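You operate a simulated robot arm through the tools that you are given. There is no shell and no other tool.

Carry out the task below with a simulated robot arm. There is one attempt and no reset: what you move stays moved.

Task
Turn the console knob to sample U3's shade, stand it in that number's ring and switch the lamp off.
Fine: shades 1 and 2 go in the green ring, 3 and 4 in the red; it is matched in the white ring with the lamp on. Set down upright: what you pick out.

The check looks at the end state, three seconds after you hand in, the way a careful person would. Anything else that was tipped, shoved, dropped, spilled or broken makes it a failure.

Robot
A 7-joint arm with a two-finger parallel gripper, fixed in place. Base frame: the origin is on the floor under the middle of its stand, x ahead of it, y to its left, z up; the work surface is at about z = 0.9. Lengths are in m, angles in degrees, forces in N, time in s.
It reaches about 1.372 m from its shoulder. Its first joint turns from -149.0 to 149.0 degrees. Payload 3.43 kg.
The TCP is the grasp point between the finger pads, 0.03 m short of the fingertips. In the tool frame z runs along the fingers and y along their closing line. The gripper opens to 0.094 m. The fingers are 0.028 m wide and 0.01 m thick; the gripper's body (0.05 by 0.096 m) begins 0.055 m behind the TCP.
Orientation is that of the tool frame in the base frame, as [roll, pitch, yaw] about the fixed x, y, z axes, in that order (R = Rz(yaw) Ry(pitch) Rx(roll)). With the fingers straight down and closing along the base's y, the tool's x points along the base's -x, its y along +y and its z along -z.

Tools
- The arm moves only by the tool jog_arm. Its argument "commands" is a list that holds one entry, the list of rows, each a list of 6 numbers: the shift along the base's x, y, z in cm, then the turn, a rotation vector about the base's x, y, z in degrees. In form: [[[dx, dy, dz, rx, ry, rz], ...]]. A call has 1 to 20 rows; each row shifts and turns the commanded pose from where the row before left it. "grip" is the gripper command, from -1 (shut) to 1 (fully open), values between in proportion, set as the call begins (left out, the last holds). A row lasts 0.2 s, in which the tool goes at most 0.05 m and 8.6 degrees; a call with a longer step from one row to the next is refused whole, and so is a gripper value outside its range. Where a pose cannot be reached the arm comes as near as it can. A force on the tool above 90 N (or 10 N above the force at the start of the call, whichever is more), or a blocked arm, ends the call early, and 0.2 s more pass. Each finger travels about 0.045 m/s and halts on what it meets, pressing with about 40 N; the grip force reading is that of the motor and also rises with nothing between the fingers. The clock runs only during rows and for 0.2 s after the last one: add rows that do not move to give the fingers time. The reply holds the time, the measured pose of the TCP, the force on the tool along the base axes, the opening and the grip force, in the units named above and with some noise, with the torque about the TCP (base axes, N m) and any sound that the robot's microphone picked up.
- Cameras (640 x 400 px; columns grow to the right, rows downward): "scene" is fixed at [0.0406, 0.5084, 1.5262]; the picture's right is [0.92, -0.38, 0.00], its down [-0.28, -0.68, -0.68] and it looks along [0.26, 0.63, -0.73] (base axes); focal length 347 px, centre (320, 200). "wrist" rides on the gripper at [0.076, 0.014, -0.102] in the tool frame; the picture's right is [-0.18, 0.98, 0.00], its down [-0.75, -0.14, -0.64] and it looks along [-0.63, -0.12, 0.77] (tool axes); focal length 243 px, centre (320, 200). There is no depth. A picture from a camera that has moved, and an enlarged one, comes with that camera's place and axes in the base frame and with its lens. The place of the scene camera against the robot may be out by one fixed shift of up to 0.018 m in any direction.
- grab_frame(camera): a new picture of that camera. The clock stands still meanwhile.
- inspect(camera, box): a new picture of the part [left, top, right, bottom] of that camera's present view, enlarged. The clock stands still meanwhile.
- job_done(): hands the job in; it is judged then, once.

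Places have to be worked out from the pictures, the camera data and where the tool is seen. Open the gripper and draw the arm clear of the work before you hand the job in, unless the task says otherwise.

The tools are called after "Request:" as name(argument=value, ...) on one line, values as JSON. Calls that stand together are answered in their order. jog_arm: Moves the arm, as the interface text tells. Its arguments: {"type":"object","properties":{"commands":{"type":"array","items":{"type":"array","items":{"type":"array","items":{"type":"number"}}}},"grip":{"type":"number"}},"required":["commands"]} The other tools are called the same way: grab_frame (camera) takes a picture; inspect (camera, box) takes an enlarged picture of a part of a camera's view; job_done () hands the job in.

At the start:

```text
time_s: 0.0
tcp_pos: [0.4702, 0.8692, 1.2029]
tool_rot: [-180.0, -0.1, -180.0]
contact_force: [-1.0, 0.6, -0.8]
torque: [0.0, 0.02, 0.02]
finger_gap: 0.0938
gripper_force: 0.0
```

scene: 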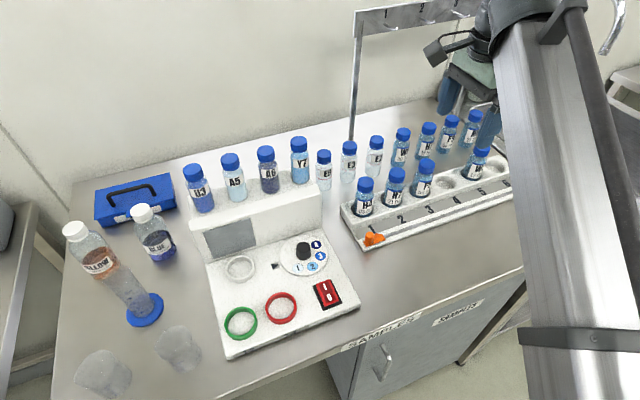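
wrist: 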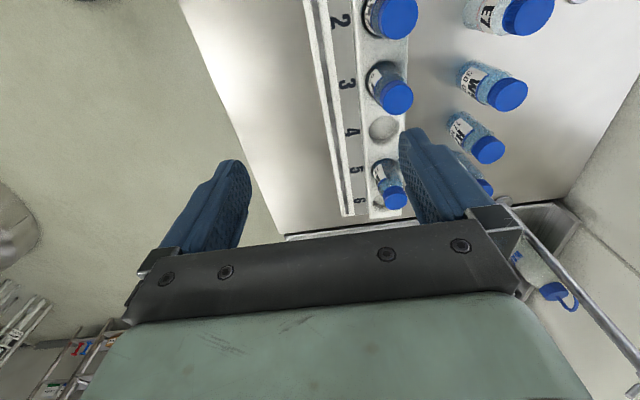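

I start by looking closer at the console and the bottles in the scene view.

Request:
inspect(camera="scene", box=[170, 120, 370, 245])

Request:
inspect(camera="scene", box=[200, 230, 370, 360])

Request:
inspect(camera="scene", box=[260, 225, 350, 315])

Request:
inspect(camera="scene", box=[310, 100, 510, 250])

```text
3.20 times, centred on (270, 182) of scene
camera zoom: at [0.0406, 0.5084, 1.5262], right [0.92, -0.38, 0.0], down [-0.28, -0.68, -0.68], along [0.26, 0.63, -0.73], focal length 1110 px, centre (480, 256)
```

zoom: 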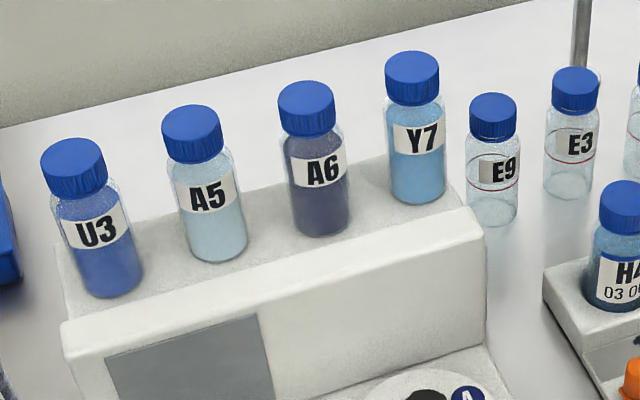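

```text
3.08 times, centred on (285, 295) of scene
camera zoom: at [0.0406, 0.5084, 1.5262], right [0.92, -0.38, 0.0], down [-0.28, -0.68, -0.68], along [0.26, 0.63, -0.73], focal length 1067 px, centre (428, -92)
```

zoom: 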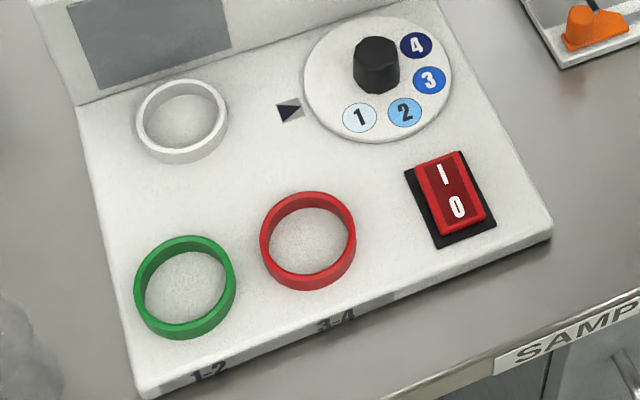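

```text
4.44 times, centred on (305, 270) of scene
camera zoom: at [0.0406, 0.5084, 1.5262], right [0.92, -0.38, 0.0], down [-0.28, -0.68, -0.68], along [0.26, 0.63, -0.73], focal length 1541 px, centre (387, -111)
```

zoom: 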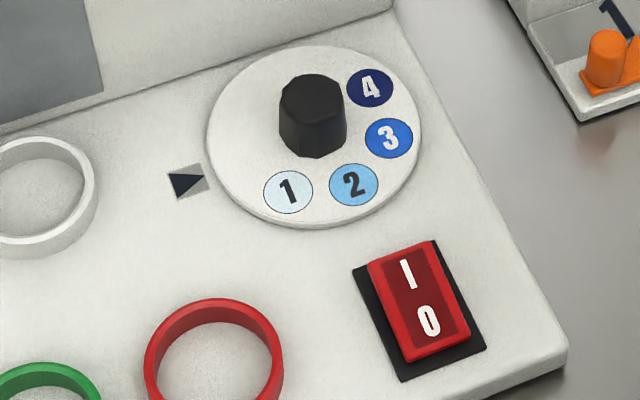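

```text
2.67 times, centred on (410, 175) of scene
camera zoom: at [0.0406, 0.5084, 1.5262], right [0.92, -0.38, 0.0], down [-0.28, -0.68, -0.68], along [0.26, 0.63, -0.73], focal length 925 px, centre (80, 267)
```

zoom: 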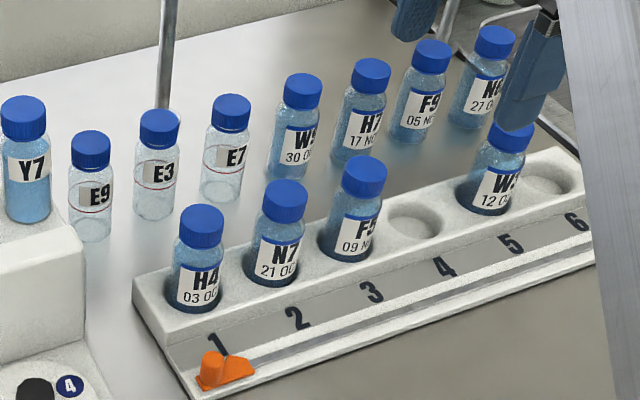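

The console is axis-aligned, with its front edge near y≈0.76 and x from about -0.03 to 0.24. U3 stands at the left end of the shelf, and the lamp switch and the knob with 4 shades are on the plate. I raise the arm and bring the wrist camera over the console, turning the tool so that it closes along x.

Request:
jog_arm(commands=[[[0, 0, 5, 0, 0, 0], [0, 0, 5, 0, 0, 0], [0, 0, 5, 0, 0, 0], [-3.36, -0.8, 0, 0, 0, 8.18], [-3.36, -0.8, 0, 0, 0, 8.18], [-3.36, -0.8, 0, 0, 0, 8.18], [-3.36, -0.8, 0, 0, 0, 8.18], [-3.36, -0.8, 0, 0, 0, 8.18], [-3.36, -0.8, 0, 0, 0, 8.18], [-3.36, -0.8, 0, 0, 0, 8.18], [-3.36, -0.8, 0, 0, 0, 8.18], [-3.36, -0.8, 0, 0, 0, 8.18], [-3.36, -0.8, 0, 0, 0, 8.18], [-3.36, -0.8, 0, 0, 0, 8.18]]])

```text
time_s: 2.7
tcp_pos: [0.1809, 0.8599, 1.2184]
tool_rot: [179.8, 1.4, -104.8]
contact_force: [-1.2, 1.4, -1.8]
torque: [-0.06, -0.16, -0.17]
finger_gap: 0.0941
gripper_force: 0.0
out of reach, approached as far as the arm can: row 2, 3, 4, 5, 6, 7, 8, 9, 10, 11, 12, 13
stopped in row 13: the force on the tool passed its limit at 95 N (the readings are from after the stop); the commanded pose is now the measured one
```

The arm couldn't reach the higher poses, and a force ended the call. I look at both cameras to see what happened.

Request:
grab_frame(camera="scene")

Request:
grab_frame(camera="wrist")

```text
taken
```

scene: 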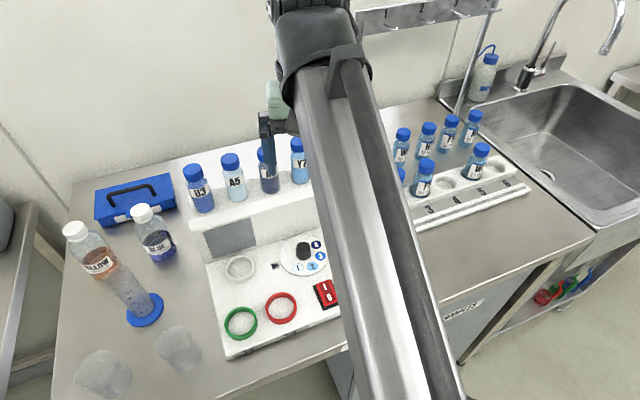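

```text
taken
camera wrist: at [0.148, 0.7874, 1.3195], right [-0.9, 0.43, 0.01], down [0.33, 0.68, 0.66], along [0.28, 0.6, -0.75], focal length 243 px, centre (320, 200)
```

wrist: 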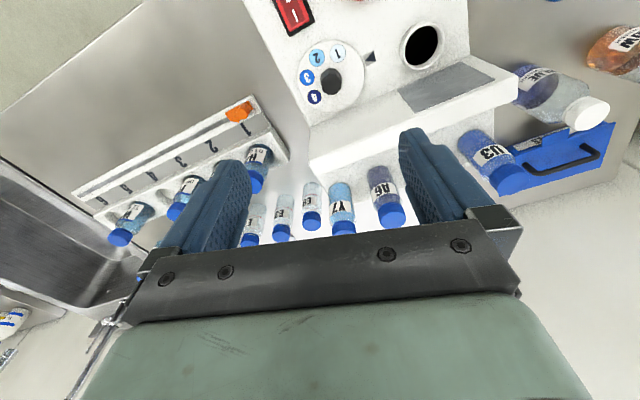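

No bottle looks moved. I inspect the odd dark disc in the white ring and the bottles near the fingers before moving on.

Request:
inspect(camera="wrist", box=[270, 0, 530, 160])

Request:
inspect(camera="wrist", box=[200, 120, 540, 260])

Request:
inspect(camera="scene", box=[170, 60, 370, 220])

Request:
inspect(camera="scene", box=[200, 230, 350, 360])

```text
2.46 times, centred on (400, 80) of wrist
camera zoom: at [0.148, 0.7874, 1.3195], right [-0.9, 0.43, 0.01], down [0.33, 0.68, 0.66], along [0.28, 0.6, -0.75], focal length 597 px, centre (123, 495)
```

zoom: 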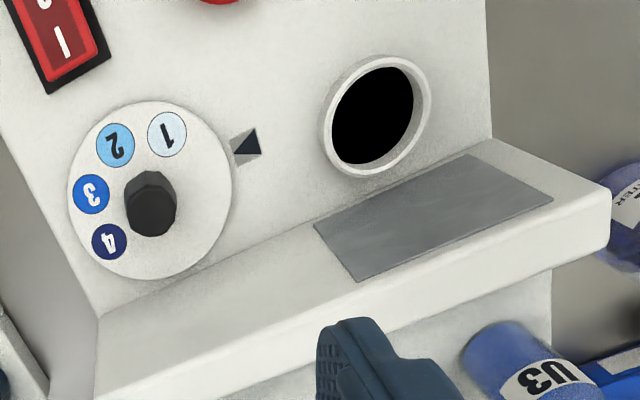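

```text
1.88 times, centred on (370, 190) of wrist
camera zoom: at [0.148, 0.7874, 1.3195], right [-0.9, 0.43, 0.01], down [0.33, 0.68, 0.66], along [0.28, 0.6, -0.75], focal length 457 px, centre (226, 219)
```

zoom: 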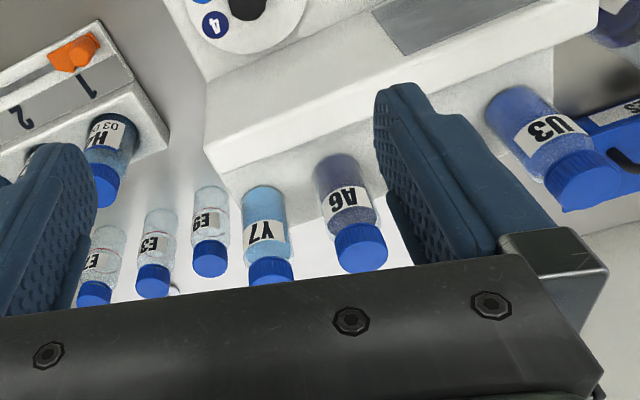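

```text
2.50 times, centred on (270, 140) of scene
camera zoom: at [0.0406, 0.5084, 1.5262], right [0.92, -0.38, 0.0], down [-0.28, -0.68, -0.68], along [0.26, 0.63, -0.73], focal length 867 px, centre (445, 350)
```

zoom: 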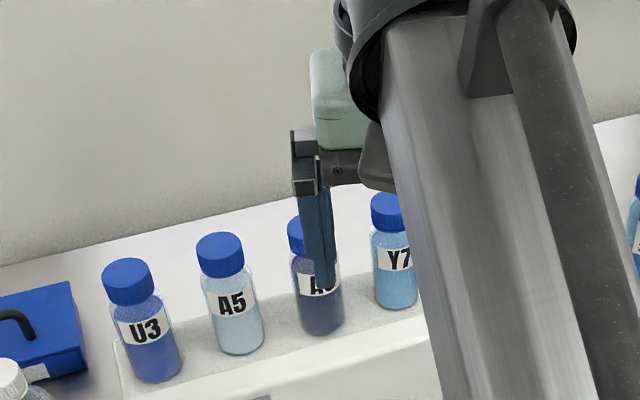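

```text
3.08 times, centred on (275, 295) of scene
camera zoom: at [0.0406, 0.5084, 1.5262], right [0.92, -0.38, 0.0], down [-0.28, -0.68, -0.68], along [0.26, 0.63, -0.73], focal length 1067 px, centre (458, -92)
```

zoom: 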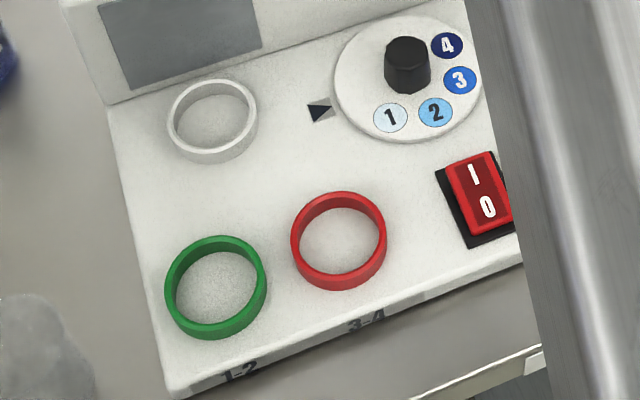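

The view shows the dial, the pointer on its -x side, and a step behind the console's panel. The stop looks like a jerk at the edge of reach, not a contact. I pull the tool back toward the robot, level it and finish the yaw, keeping the height moderate.

Request:
jog_arm(commands=[[[-0.5, -2, 0, 0, 0, 2], [-1, -3, 0, 0, 0, 3], [-1, -3, 0, 0, 0, 3], [-1, -3, 0, 0, 0, 3], [-1, -3, 0, 0, 0, 3]]])

```text
time_s: 3.4
tcp_pos: [0.1625, 0.8125, 1.2169]
tool_rot: [179.7, 2.9, -100.1]
contact_force: [8.5, 7.2, -11.6]
torque: [0.3, 0.78, 0.59]
finger_gap: 0.0939
gripper_force: 0.1
out of reach, approached as far as the arm can: row 3
stopped in row 3: the force on the tool passed its limit at 91 N (the readings are from after the stop); the commanded pose is now the measured one
```

Stopped again with a small residual force. I check whether the hand is fouling something, perhaps the arm's own forearm.

Request:
grab_frame(camera="scene")

Request:
grab_frame(camera="wrist")

```text
taken
```

scene: 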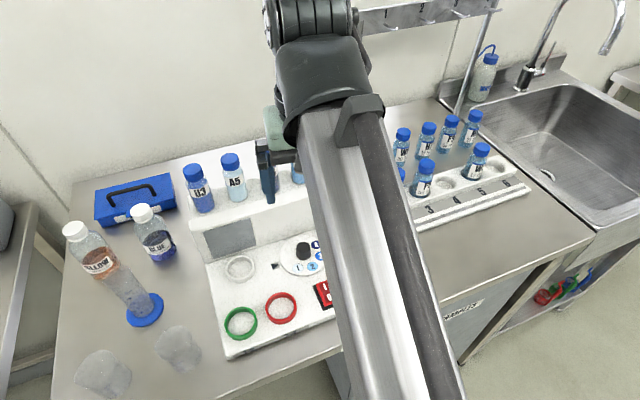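

```text
taken
camera wrist: at [0.1364, 0.734, 1.316], right [-0.94, 0.35, 0.01], down [0.27, 0.68, 0.68], along [0.23, 0.64, -0.73], focal length 243 px, centre (320, 200)
```

wrist: 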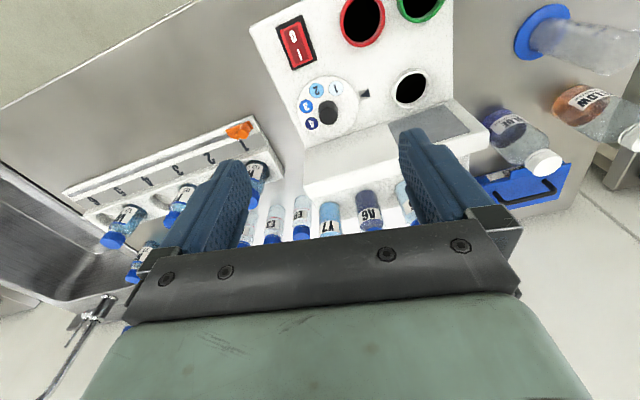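

The hand is folded right against its own forearm, which explains the stops: at this height a vertical tool folds the wrist too far. Before tilting the tool outward, I take measurements from this wrist view.

Request:
inspect(camera="wrist", box=[240, 0, 500, 160])

Request:
inspect(camera="wrist", box=[240, 120, 500, 260])

```text
2.46 times, centred on (370, 80) of wrist
camera zoom: at [0.1364, 0.734, 1.316], right [-0.94, 0.35, 0.01], down [0.27, 0.68, 0.68], along [0.23, 0.64, -0.73], focal length 597 px, centre (197, 495)
```

zoom: 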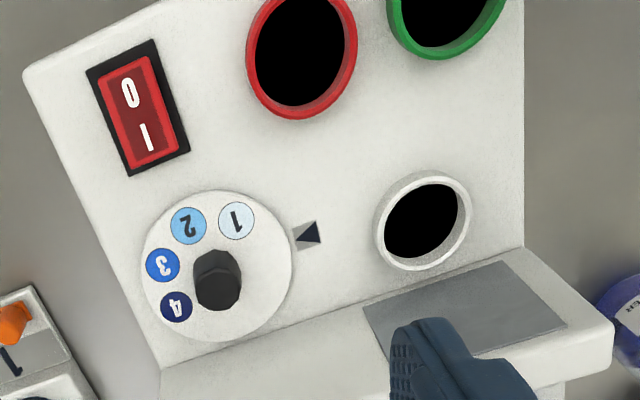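

```text
2.46 times, centred on (370, 190) of wrist
camera zoom: at [0.1364, 0.734, 1.316], right [-0.94, 0.35, 0.01], down [0.27, 0.68, 0.68], along [0.23, 0.64, -0.73], focal length 597 px, centre (197, 225)
```

zoom: 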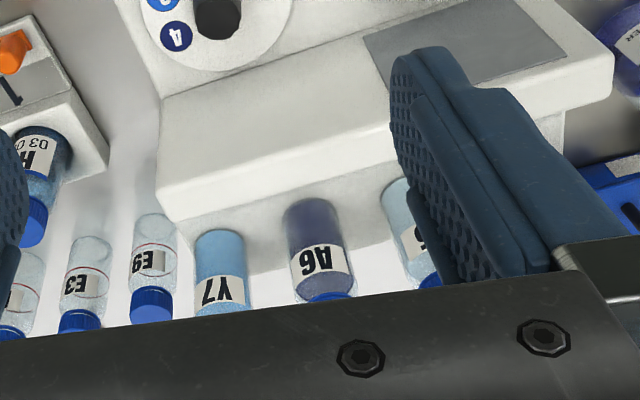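

All bottle and console geometry is now clearer: bottles stand on a step (z≈0.98, y≈1.06) behind the hood (top z≈1.05), U3 near x≈0.007. I tilt the tool outward 30° about x, lower a little and finish the yaw to unfold the wrist.

Request:
jog_arm(commands=[[[0, 0, -1, 4, 0, 1], [0, 0, -2, 6, 0, 2.5], [0, -1, -2, 6, 0, 2.5], [0, -2, -2, 6, 0, 2.5], [0, -2, -2, 5, 0, 1.6]]])

```text
time_s: 4.6
tcp_pos: [0.1639, 0.7609, 1.128]
tool_rot: [177.1, 29.7, -90.5]
contact_force: [0.0, 0.3, -0.5]
torque: [0.02, -0.02, 0.0]
finger_gap: 0.094
gripper_force: 0.0
```

The tilt freed the arm and there is no contact force. I look again from here.

Request:
grab_frame(camera="wrist")

Request:
grab_frame(camera="scene")

```text
taken
camera wrist: at [0.1544, 0.6431, 1.1796], right [-0.98, 0.14, 0.13], down [0.18, 0.34, 0.92], along [0.09, 0.93, -0.36], focal length 243 px, centre (320, 200)
```

wrist: 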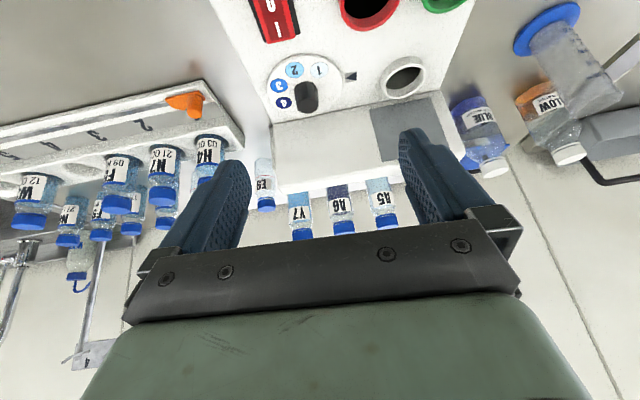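

```text
taken
```

scene: 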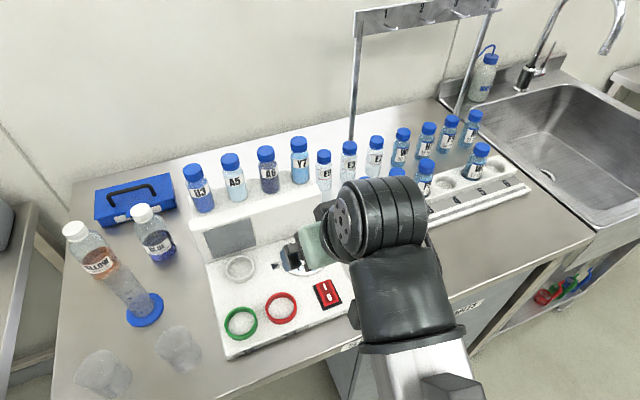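

Good view now. I shift to face U3: x to about 0.01, y about 0.88, and correct the small roll error.

Request:
jog_arm(commands=[[[-3.8, 2.5, 0.5, 0.1, -0.8, -0.3], [-3.8, 2.5, 0.5, 0.1, -0.8, -0.3], [-3.8, 3, 0.5, 0.1, -0.8, -0.3], [-4, 3, 0.5, 0, 0, 0], [0, 1, 0, 0, 0, 0]]])

Request:
grab_frame(camera="wrist")

Request:
grab_frame(camera="scene")

```text
refused: row 4 steps farther than a row can; nothing moved
```

```text
taken
camera wrist: at [0.1544, 0.6431, 1.1796], right [-0.98, 0.14, 0.13], down [0.18, 0.34, 0.92], along [0.09, 0.93, -0.36], focal length 243 px, centre (320, 200)
```

wrist: 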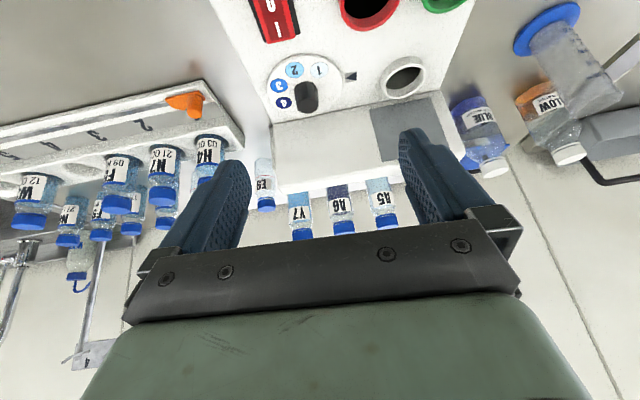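

```text
taken
```

scene: 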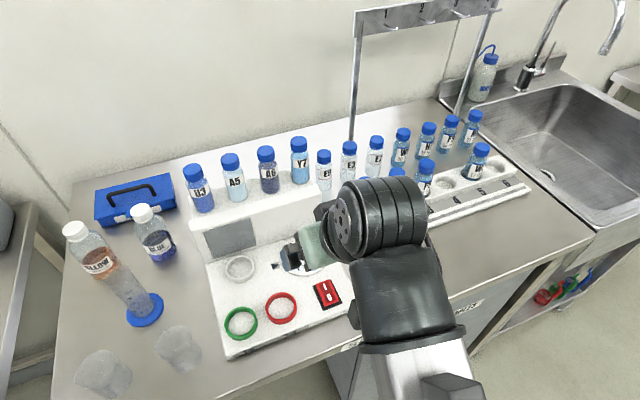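

The last call was refused because one row was just over 5 cm, and nothing moved. I resend it with smaller steps.

Request:
jog_arm(commands=[[[-3, 2, 0.4, 0.1, -0.5, -0.2], [-3, 2, 0.4, 0.1, -0.5, -0.2], [-3, 2, 0.4, 0.1, -0.5, -0.2], [-3, 2, 0.4, 0, -0.5, -0.2], [-3, 2, 0.4, 0, -0.5, -0.15]]])

```text
time_s: 5.8
tcp_pos: [0.0112, 0.8616, 1.148]
tool_rot: [-179.9, 29.9, -90.0]
contact_force: [-0.2, 0.5, 0.2]
torque: [-0.01, -0.02, 0.01]
finger_gap: 0.094
gripper_force: 0.0
```

The pose is as planned, free of contact. I take the wrist view to locate U3 and its neighbour A5.

Request:
grab_frame(camera="wrist")

Request:
inspect(camera="wrist", box=[200, 60, 440, 240])

Request:
grab_frame(camera="scene")

```text
taken
camera wrist: at [-0.0024, 0.7439, 1.1988], right [-0.98, 0.16, 0.09], down [0.14, 0.33, 0.93], along [0.12, 0.93, -0.35], focal length 243 px, centre (320, 200)
```

wrist: 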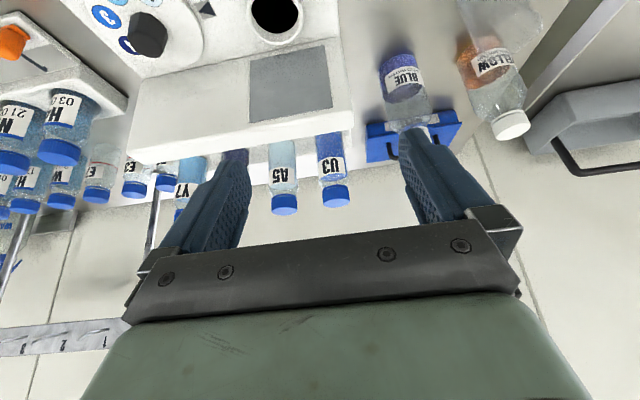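

```text
2.22 times, centred on (320, 150) of wrist
camera zoom: at [-0.0024, 0.7439, 1.1988], right [-0.98, 0.16, 0.09], down [0.14, 0.33, 0.93], along [0.12, 0.93, -0.35], focal length 539 px, centre (320, 311)
```

zoom: 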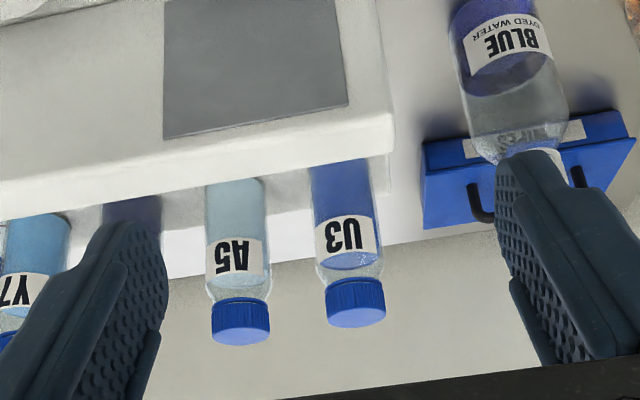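

```text
taken
```

scene: 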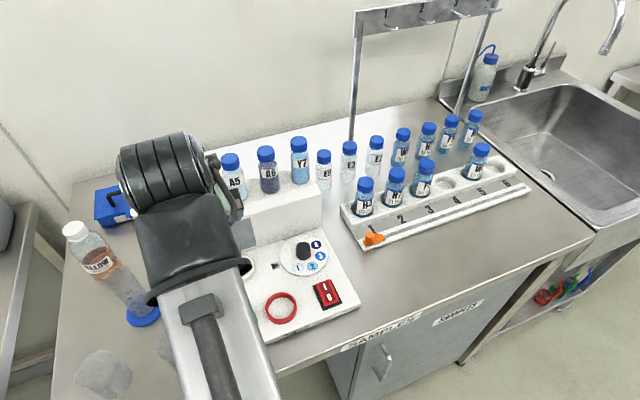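

From two wrist views U3's cap comes out at about (0.014, 1.057, 1.08), with A5 at x≈0.089. I open to about 64 mm and move forward above U3 with the fingertips still above cap height.

Request:
jog_arm(commands=[[[0.1, 3.5, 0, 0, 0, 0], [0.1, 4, 0, 0, 0, 0], [0.1, 4, 0, 0, 0, 0], [0, 4, 0, 0, 0, 0], [0, 3, 0, 0, 0, 0], [0, 0, 0, 0, 0, 0]]], grip=0.4)

Request:
grab_frame(camera="wrist")

Request:
inspect(camera="wrist", box=[200, 60, 440, 240])

Request:
grab_frame(camera="scene")

```text
time_s: 7.2
tcp_pos: [0.0154, 1.0457, 1.1451]
tool_rot: [180.0, 29.9, -90.1]
contact_force: [-0.4, 0.3, 0.9]
torque: [0.02, 0.01, 0.01]
finger_gap: 0.0658
gripper_force: 0.2
```

```text
taken
camera wrist: at [0.0016, 0.9275, 1.1963], right [-0.98, 0.16, 0.09], down [0.14, 0.33, 0.93], along [0.12, 0.93, -0.35], focal length 243 px, centre (320, 200)
```

wrist: 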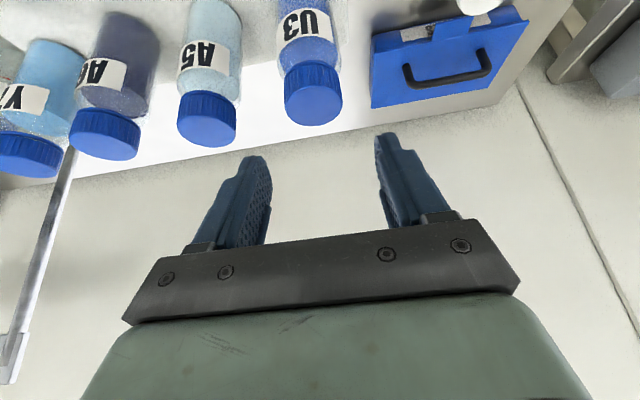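

```text
2.22 times, centred on (320, 150) of wrist
camera zoom: at [0.0016, 0.9275, 1.1963], right [-0.98, 0.16, 0.09], down [0.14, 0.33, 0.93], along [0.12, 0.93, -0.35], focal length 539 px, centre (320, 311)
```

zoom: 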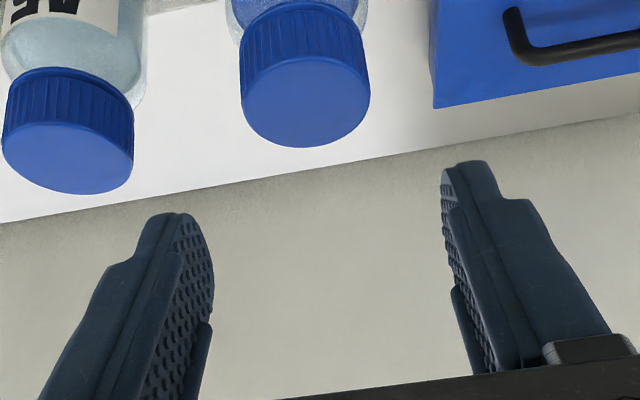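

```text
taken
```

scene: 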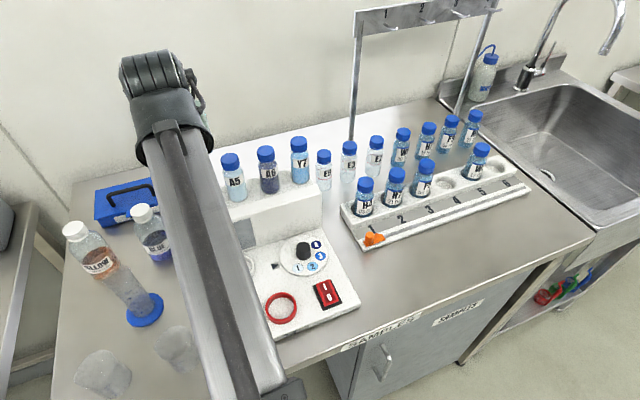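

The improved fix puts U3's cap top at about (0.014, 1.041, 1.095). I nudge to its axis and descend partway so the fingertips straddle the cap, then check.

Request:
jog_arm(commands=[[[-0.1, -0.3, -1.5, 0, 0, 0], [0, 0, -1.5, 0, 0, 0], [0, 0, -1.2, 0, 0, 0], [0, 0, 0, 0, 0, 0]]])

Request:
grab_frame(camera="wrist")

```text
time_s: 8.2
tcp_pos: [0.0151, 1.0429, 1.1038]
tool_rot: [179.9, 29.9, -90.0]
contact_force: [0.6, -0.4, 0.0]
torque: [0.01, -0.01, -0.02]
finger_gap: 0.0657
gripper_force: 0.0
```

```text
taken
camera wrist: at [0.002, 0.9248, 1.1544], right [-0.98, 0.16, 0.09], down [0.14, 0.33, 0.93], along [0.12, 0.93, -0.35], focal length 243 px, centre (320, 200)
```

wrist: 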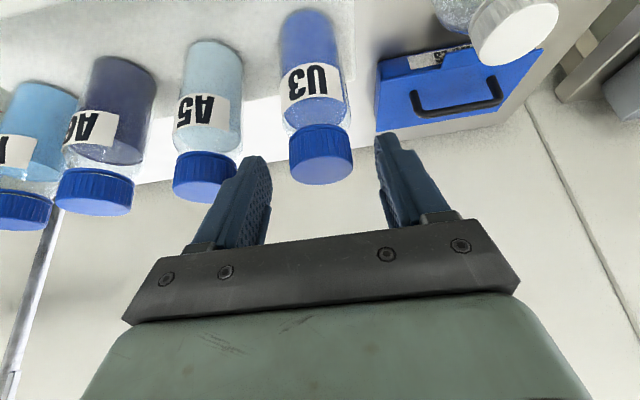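

The fingers straddle U3 with A5 clear. I descend to grip height at about z=1.062, then close the gripper.

Request:
jog_arm(commands=[[[-0.1, -0.1, -1.4, 0, 0, 0], [0, 0, -1.4, 0, 0, 0], [0, 0, -1.4, 0, 0, 0], [0, 0, 0, 0, 0, 0]]])

Request:
grab_frame(camera="wrist")

```text
time_s: 9.2
tcp_pos: [0.0141, 1.0428, 1.0628]
tool_rot: [180.0, 29.9, -89.9]
contact_force: [-0.2, 0.1, -0.2]
torque: [0.0, 0.0, 0.02]
finger_gap: 0.0656
gripper_force: 0.1
```

```text
taken
camera wrist: at [0.001, 0.9248, 1.1137], right [-0.98, 0.16, 0.09], down [0.14, 0.33, 0.93], along [0.12, 0.93, -0.35], focal length 243 px, centre (320, 200)
```

wrist: 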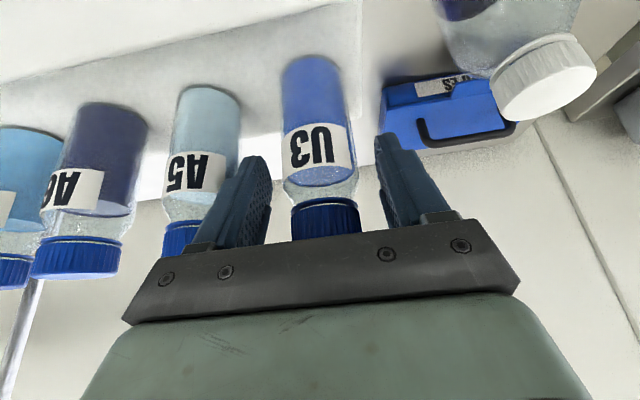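

U3 is centred between the pads with no contact force. I close the gripper on it.

Request:
jog_arm(commands=[[[0, 0, 0, 0, 0, 0], [0, 0, 0, 0, 0, 0], [0, 0, 0, 0, 0, 0], [0, 0, 0, 0, 0, 0]]], grip=-1)

```text
time_s: 10.2
tcp_pos: [0.0147, 1.0434, 1.0623]
tool_rot: [180.0, 29.9, -90.0]
contact_force: [0.1, 0.2, 0.4]
torque: [0.02, 0.03, -0.01]
finger_gap: 0.0408
gripper_force: 40.0
```

Gripped at 41 mm with 40 N. I lift straight up about 11 cm, enough to clear the hood.

Request:
jog_arm(commands=[[[0, 0, 1, 0, 0, 0], [0, 0, 1.5, 0, 0, 0], [0, 0, 2, 0, 0, 0], [0, 0, 2, 0, 0, 0], [0, 0, 2, 0, 0, 0], [0, 0, 2, 0, 0, 0], [0, 0, 0, 0, 0, 0]]])

Request:
grab_frame(camera="wrist")

Request:
grab_frame(camera="scene")

```text
time_s: 11.8
tcp_pos: [0.0127, 1.043, 1.1667]
tool_rot: [180.0, 29.9, -89.9]
contact_force: [0.5, -0.7, -1.9]
torque: [0.01, 0.0, -0.01]
finger_gap: 0.0408
gripper_force: 39.9
```

```text
taken
camera wrist: at [-0.0006, 0.9256, 1.219], right [-0.98, 0.16, 0.09], down [0.14, 0.33, 0.93], along [0.12, 0.93, -0.35], focal length 243 px, centre (320, 200)
```

wrist: 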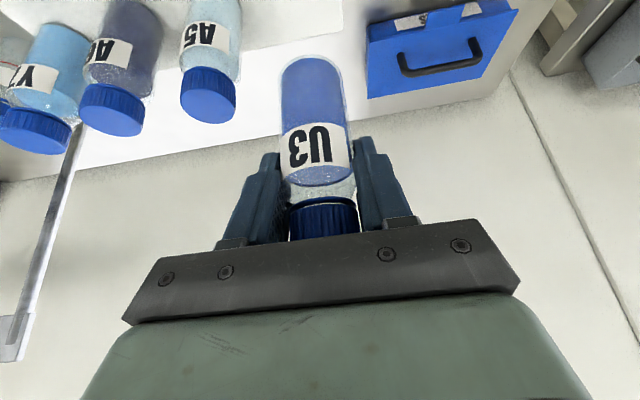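

```text
taken
```

scene: 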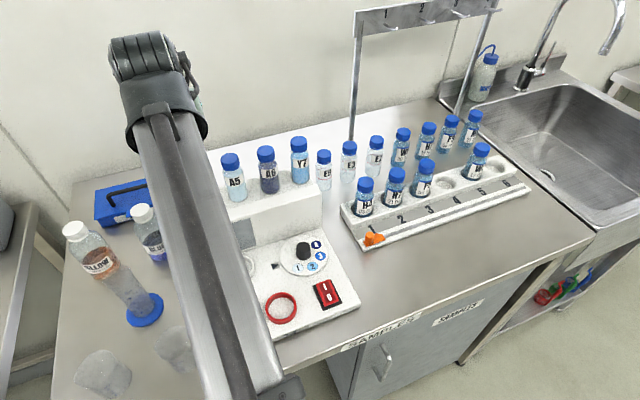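

U3 is held upright, its base about 6.7 cm below the TCP. I carry it back over the hood to clear air at about (0.10, 0.79), so the white ring shows beside the bottle.

Request:
jog_arm(commands=[[[0, -2, 0, 0, 0, 0], [0, -3, 0, 0, 0, 0], [0, -3.5, 0, 0, 0, 0], [0, -3.5, 0, 0, 0, 0], [1, -3.5, 0, 0, 0, 0], [2.5, -3.5, 0, 0, 0, 0], [3, -3, 0, 0, 0, 0], [2.3, -3, 0, 0, 0, 0], [0, 0, 0, 0, 0, 0]]])

Request:
grab_frame(camera="wrist")

Request:
grab_frame(camera="scene")

```text
time_s: 13.8
tcp_pos: [0.1051, 0.7937, 1.1661]
tool_rot: [179.9, 29.9, -89.9]
contact_force: [0.6, 0.4, -0.8]
torque: [-0.02, -0.02, -0.02]
finger_gap: 0.0408
gripper_force: 39.9
```

```text
taken
camera wrist: at [0.0917, 0.6757, 1.2168], right [-0.98, 0.16, 0.09], down [0.14, 0.33, 0.93], along [0.12, 0.93, -0.35], focal length 243 px, centre (320, 200)
```

wrist: 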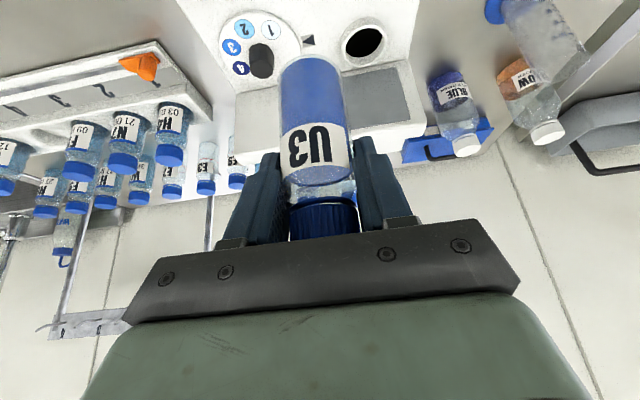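

```text
taken
```

scene: 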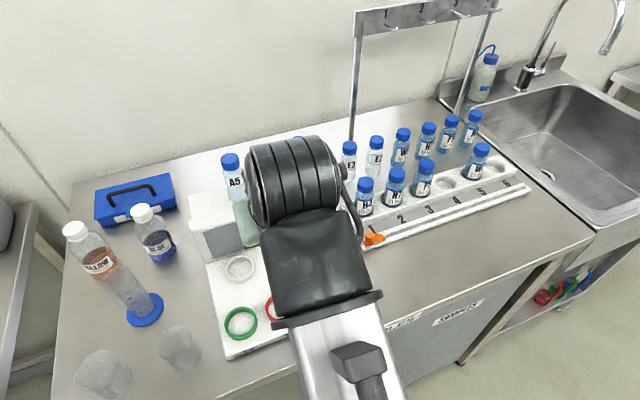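

Request:
inspect(camera="wrist", box=[200, 0, 440, 150])

Request:
inspect(camera="scene", box=[180, 170, 300, 270])

```text
2.67 times, centred on (320, 75) of wrist
camera zoom: at [0.0917, 0.6757, 1.2168], right [-0.98, 0.16, 0.09], down [0.14, 0.33, 0.93], along [0.12, 0.93, -0.35], focal length 647 px, centre (320, 533)
```

zoom: 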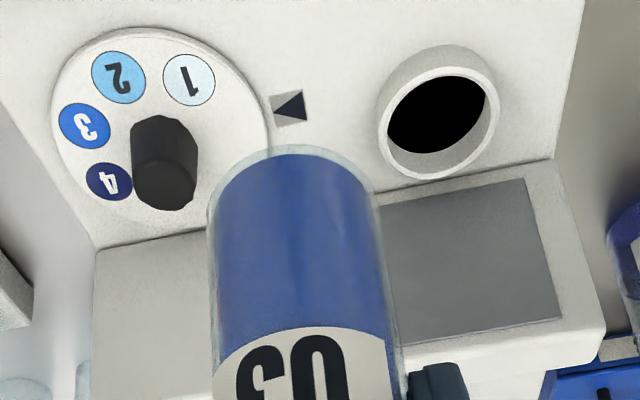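

```text
4.00 times, centred on (240, 220) of scene
camera zoom: at [0.0406, 0.5084, 1.5262], right [0.92, -0.38, 0.0], down [-0.28, -0.68, -0.68], along [0.26, 0.63, -0.73], focal length 1387 px, centre (640, 120)
```

zoom: 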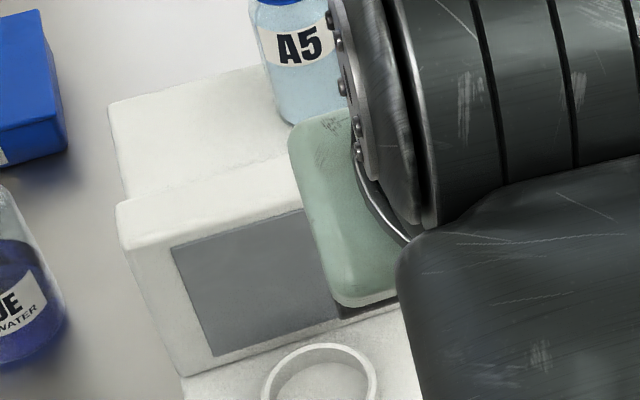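

The ring's inner width is about 48 mm against the bottle's 41 mm, and several views place its centre near (0.045, 0.904). I move above it with the base still a few cm up, then align visually.

Request:
jog_arm(commands=[[[-1.5, 2.8, -1, 0, 0, 0], [-1.5, 2.8, -1.5, 0, 0, 0], [-1.5, 2.8, -2, 0, 0, 0], [-1.5, 2.8, -2, 0, 0, 0], [0, 0, -2, 0, 0, 0], [0, 0, -2, 0, 0, 0], [0, 0, 0, 0, 0, 0]]])

Request:
grab_frame(camera="wrist")

Request:
inspect(camera="wrist", box=[220, 0, 420, 125])

Request:
grab_frame(camera="scene")

```text
time_s: 15.4
tcp_pos: [0.0407, 0.9057, 1.0625]
tool_rot: [179.9, 29.9, -90.0]
contact_force: [-0.5, 0.4, -1.0]
torque: [0.0, 0.0, 0.05]
finger_gap: 0.0405
gripper_force: 40.2
```

```text
taken
camera wrist: at [0.0282, 0.7877, 1.1135], right [-0.98, 0.16, 0.09], down [0.14, 0.33, 0.93], along [0.12, 0.93, -0.35], focal length 243 px, centre (320, 200)
```

wrist: 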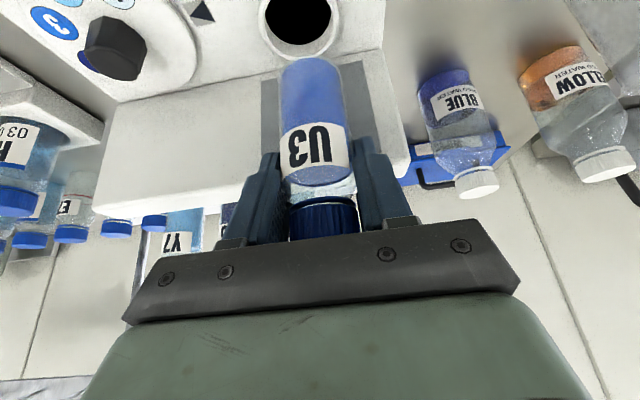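

```text
3.20 times, centred on (320, 62) of wrist
camera zoom: at [0.0282, 0.7877, 1.1135], right [-0.98, 0.16, 0.09], down [0.14, 0.33, 0.93], along [0.12, 0.93, -0.35], focal length 776 px, centre (320, 640)
```

zoom: 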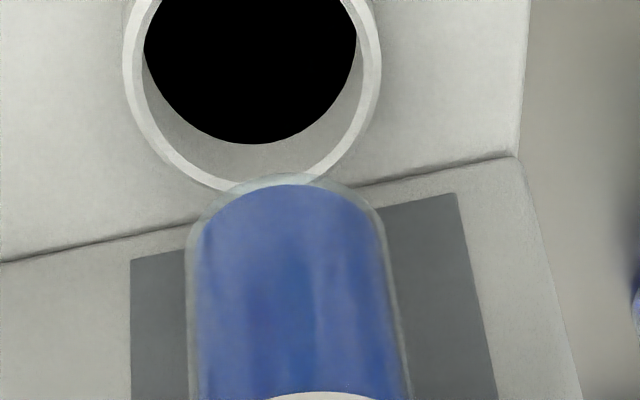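

```text
taken
```

scene: 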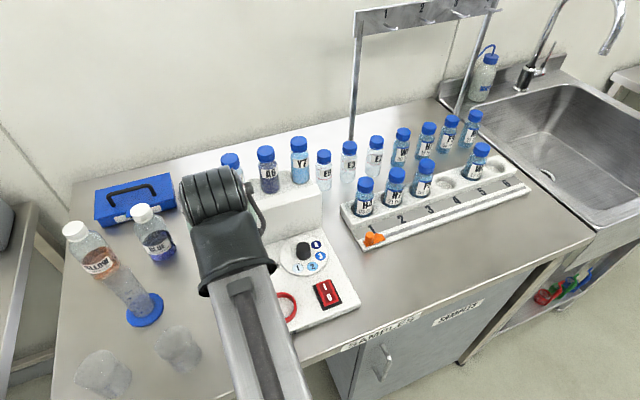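

Relative to the ring, the bottle needs about +5 mm in x. I correct that and descend 3 cm, leaving the base just above the rim for another alignment check.

Request:
jog_arm(commands=[[[0.5, 0.1, 0, 0, 0, 0], [0, 0, -1, 0, 0, 0], [0, 0, -1, 0, 0, 0], [0, 0, -1, 0, 0, 0], [0, 0, 0, 0, 0, 0]]])

Request:
inspect(camera="wrist", box=[220, 0, 420, 125])

```text
time_s: 16.6
tcp_pos: [0.0456, 0.9048, 1.0321]
tool_rot: [179.9, 29.9, -90.0]
contact_force: [0.9, -0.4, -1.3]
torque: [0.01, 0.0, -0.01]
finger_gap: 0.0407
gripper_force: 40.2
```

```text
3.20 times, centred on (320, 62) of wrist
camera zoom: at [0.0332, 0.7876, 1.0836], right [-0.98, 0.16, 0.09], down [0.14, 0.33, 0.93], along [0.12, 0.93, -0.35], focal length 776 px, centre (320, 640)
```

zoom: 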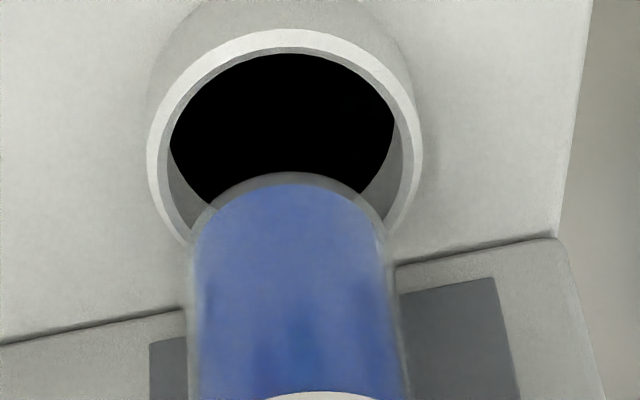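

Combining the views, the ring rim is at about (0.0457, 0.904, z≈0.939), and the held bottle's axis is within 2 mm of it. I correct slightly and lower to just above the rim.

Request:
jog_arm(commands=[[[0, 0.15, -0.5, 0, 0, 0], [0, 0, -0.8, 0, 0, 0], [0, 0, -0.8, 0, 0, 0], [0, 0, 0, 0, 0, 0]]])

Request:
inspect(camera="wrist", box=[220, 0, 420, 125])

Request:
inspect(camera="scene", box=[160, 160, 320, 290])

```text
time_s: 17.6
tcp_pos: [0.0472, 0.9058, 1.0114]
tool_rot: [179.9, 29.9, -89.9]
contact_force: [-0.4, -0.5, -0.8]
torque: [0.02, 0.02, 0.0]
finger_gap: 0.0408
gripper_force: 40.1
```

```text
3.20 times, centred on (320, 62) of wrist
camera zoom: at [0.0339, 0.7879, 1.0632], right [-0.98, 0.16, 0.09], down [0.14, 0.33, 0.93], along [0.12, 0.93, -0.35], focal length 776 px, centre (320, 640)
```

zoom: 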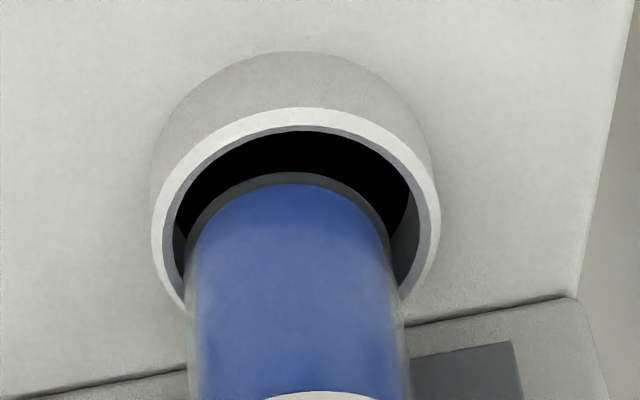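

```text
3.08 times, centred on (240, 225) of scene
camera zoom: at [0.0406, 0.5084, 1.5262], right [0.92, -0.38, 0.0], down [-0.28, -0.68, -0.68], along [0.26, 0.63, -0.73], focal length 1067 px, centre (566, 123)
```

zoom: 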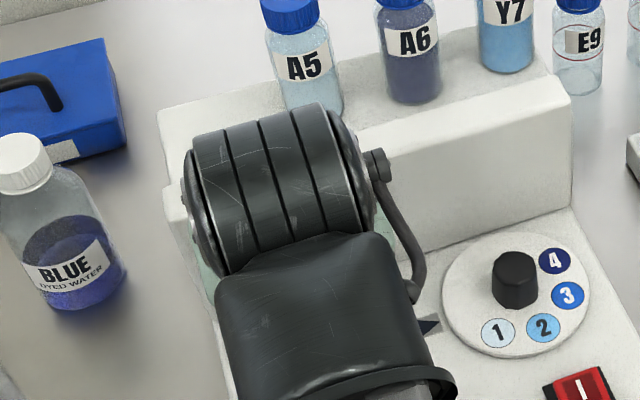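

Bottle and ring look concentric (within ~1 mm), with the plate near z≈0.926, so set-down should come at TCP z≈0.990. I lower 1.5 cm into the ring slowly and read the force.

Request:
jog_arm(commands=[[[0, 0, -0.4, 0, 0, 0], [0, 0, -0.4, 0, 0, 0], [0, 0, -0.4, 0, 0, 0], [0, 0, -0.3, 0, 0, 0], [0, 0, 0, 0, 0, 0]]])

Request:
inspect(camera="wrist", box=[220, 0, 420, 125])

```text
time_s: 18.8
tcp_pos: [0.0479, 0.9057, 1.0006]
tool_rot: [179.9, 30.3, -90.0]
contact_force: [-5.6, -7.8, 37.0]
torque: [0.1, 0.38, -0.07]
finger_gap: 0.0408
gripper_force: 40.2
```

```text
3.20 times, centred on (320, 62) of wrist
camera zoom: at [0.0337, 0.7883, 1.0509], right [-0.98, 0.16, 0.09], down [0.14, 0.33, 0.93], along [0.12, 0.93, -0.34], focal length 776 px, centre (320, 640)
```

zoom: 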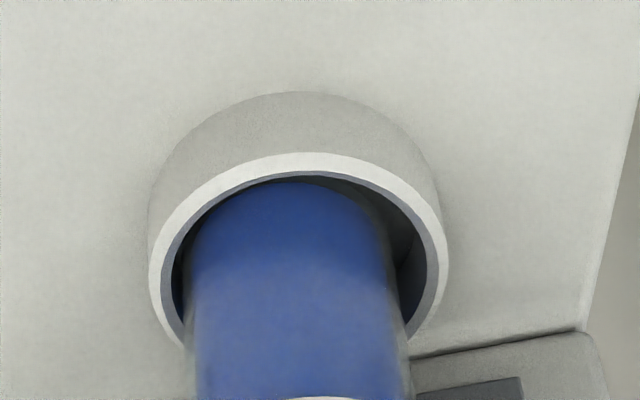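

Contact of 37 N came slightly higher than I expected, and the torque suggests it is at the far edge, possibly the far rim. I raise 1.2 cm, shift 2.5 mm toward the robot and 1.5 mm in -x, and look again.

Request:
jog_arm(commands=[[[0, 0, 0.6, 0, 0, 0], [0, 0, 0.8, 0, 0, 0], [-0.1, -0.2, 0, 0, 0, 0], [0, 0, 0, 0, 0, 0]]])

Request:
inspect(camera="wrist", box=[220, 0, 420, 125])

Request:
grab_frame(camera="wrist")

```text
time_s: 19.8
tcp_pos: [0.0472, 0.904, 1.0117]
tool_rot: [180.0, 29.9, -90.1]
contact_force: [0.1, -0.3, -1.0]
torque: [-0.01, -0.01, 0.0]
finger_gap: 0.041
gripper_force: 39.9
```

```text
3.20 times, centred on (320, 62) of wrist
camera zoom: at [0.0329, 0.7872, 1.0626], right [-0.98, 0.16, 0.09], down [0.14, 0.33, 0.93], along [0.12, 0.93, -0.35], focal length 776 px, centre (320, 640)
```

zoom: 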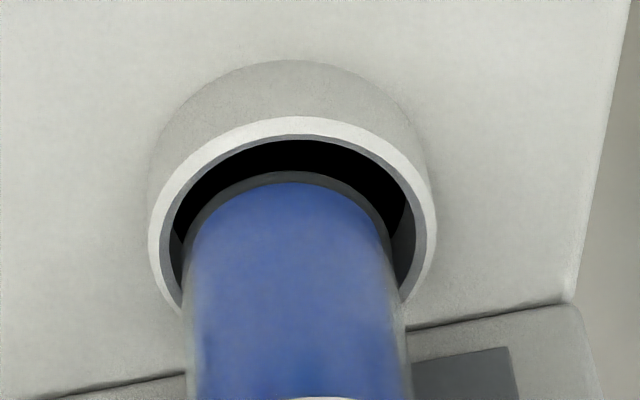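

```text
taken
camera wrist: at [0.0329, 0.7872, 1.0626], right [-0.98, 0.16, 0.09], down [0.14, 0.33, 0.93], along [0.12, 0.93, -0.35], focal length 243 px, centre (320, 200)
```

wrist: 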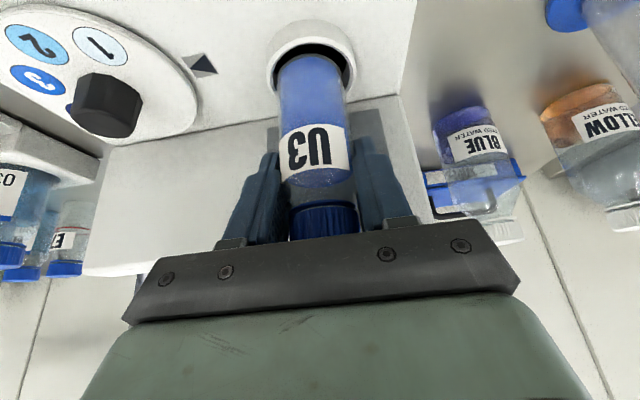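

Looks well centred. I lower in two gentle stages to find the contact height again.

Request:
jog_arm(commands=[[[0, 0, -0.4, 0, 0, 0], [0, 0, -0.4, 0, 0, 0], [0, 0, -0.3, 0, 0, 0], [0, 0, 0, 0, 0, 0]]])

```text
time_s: 20.8
tcp_pos: [0.0461, 0.9032, 0.9997]
tool_rot: [180.0, 30.0, -90.0]
contact_force: [0.8, -0.9, 9.1]
torque: [0.15, -0.09, 0.0]
finger_gap: 0.0412
gripper_force: 40.0
```

Light contact (9 N) at the same height. I look at the ring and bottle base from the wrist and the scene camera to tell floor from rim.

Request:
inspect(camera="wrist", box=[250, 10, 390, 110])

Request:
inspect(camera="scene", box=[160, 180, 300, 290])

```text
4.00 times, centred on (320, 60) of wrist
camera zoom: at [0.0322, 0.7871, 1.0517], right [-0.98, 0.16, 0.09], down [0.14, 0.33, 0.93], along [0.12, 0.93, -0.35], focal length 970 px, centre (320, 760)
```

zoom: 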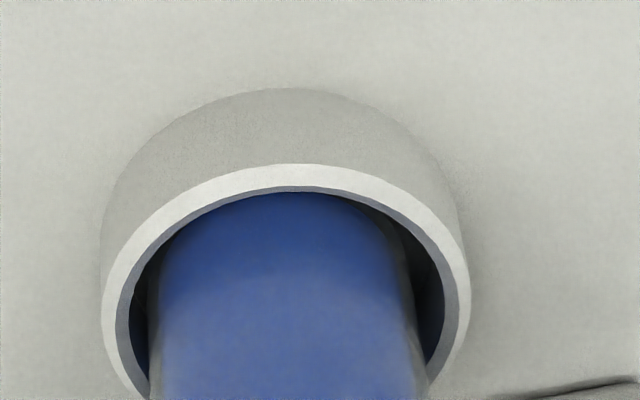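

```text
3.64 times, centred on (230, 235) of scene
camera zoom: at [0.0406, 0.5084, 1.5262], right [0.92, -0.38, 0.0], down [-0.28, -0.68, -0.68], along [0.26, 0.63, -0.73], focal length 1261 px, centre (647, 73)
```

zoom: 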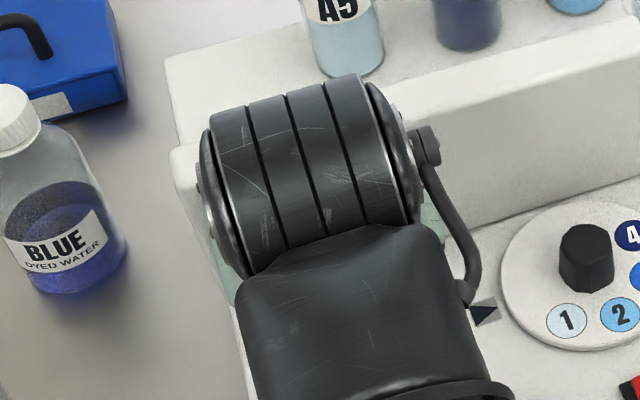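

The near rim hides the bottle's base edge, so the base is already below rim level. I confirm by lifting 2 mm and nudging sideways to feel the ring walls.

Request:
jog_arm(commands=[[[0, 0, 0.25, 0, 0, 0], [0, -0.2, 0, 0, 0, 0], [0, -0.1, 0, 0, 0, 0], [0, 0, 0, 0, 0, 0]]])

```text
time_s: 21.8
tcp_pos: [0.0471, 0.9019, 1.0017]
tool_rot: [-179.9, 29.9, -90.0]
contact_force: [-0.9, 0.3, -0.7]
torque: [0.0, -0.03, -0.01]
finger_gap: 0.0407
gripper_force: 39.6
```

Free at this point. I nudge another 3 mm toward the robot to feel the near wall.

Request:
jog_arm(commands=[[[0, -0.2, 0, 0, 0, 0], [0, -0.2, 0, 0, 0, 0], [0, 0, 0, 0, 0, 0]]])

Request:
inspect(camera="wrist", box=[250, 10, 390, 110])

```text
time_s: 22.6
tcp_pos: [0.0464, 0.8985, 1.001]
tool_rot: [179.8, 30.1, -90.0]
contact_force: [-3.9, 16.2, 4.8]
torque: [1.03, 0.16, 0.11]
finger_gap: 0.041
gripper_force: 39.8
```

```text
4.00 times, centred on (320, 60) of wrist
camera zoom: at [0.0326, 0.7818, 1.0531], right [-0.98, 0.16, 0.09], down [0.14, 0.33, 0.93], along [0.12, 0.93, -0.35], focal length 970 px, centre (320, 760)
```

zoom: 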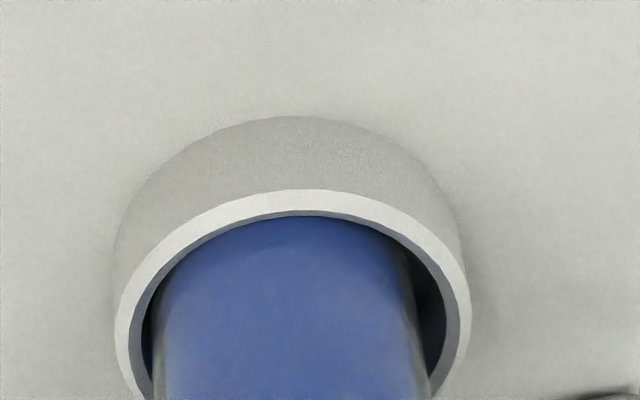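

Near-wall contact (16 N in +y) confirms the base is inside the ring. I recentre by +4.5 mm in y and lower to touch the floor lightly.

Request:
jog_arm(commands=[[[0, 0.25, 0, 0, 0, 0], [-0.05, 0.2, 0, 0, 0, 0], [0, 0, -0.15, 0, 0, 0], [0, 0, -0.1, 0, 0, 0], [0, 0, 0, 0, 0, 0]]])

```text
time_s: 23.8
tcp_pos: [0.0469, 0.9027, 1.0009]
tool_rot: [180.0, 30.0, -90.0]
contact_force: [1.8, -2.2, 4.2]
torque: [-0.13, -0.13, 0.02]
finger_gap: 0.0407
gripper_force: 40.2
```

Light floor contact at 4 N. I open the gripper to release U3 in the white ring.

Request:
jog_arm(commands=[[[0, 0, 0, 0, 0, 0], [0, 0, 0, 0, 0, 0], [0, 0, 0, 0, 0, 0]]], grip=0.3)

Request:
grab_frame(camera="wrist")

```text
time_s: 24.6
tcp_pos: [0.0444, 0.9042, 1.0009]
tool_rot: [-180.0, 29.9, -90.0]
contact_force: [0.2, 0.0, 0.0]
torque: [-0.01, -0.01, -0.03]
finger_gap: 0.0608
gripper_force: 0.0
```

```text
taken
camera wrist: at [0.0325, 0.7852, 1.0516], right [-0.98, 0.16, 0.09], down [0.14, 0.33, 0.93], along [0.12, 0.93, -0.35], focal length 243 px, centre (320, 200)
```

wrist: 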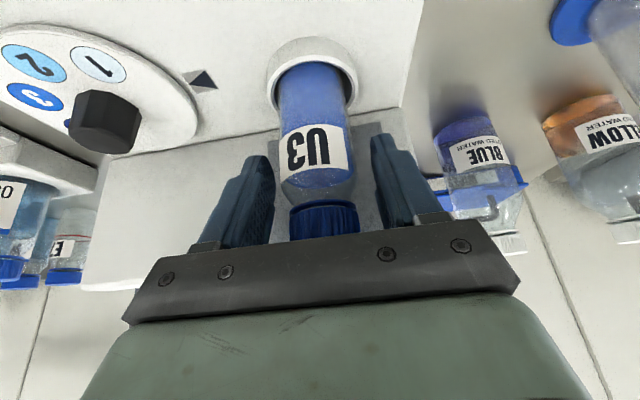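

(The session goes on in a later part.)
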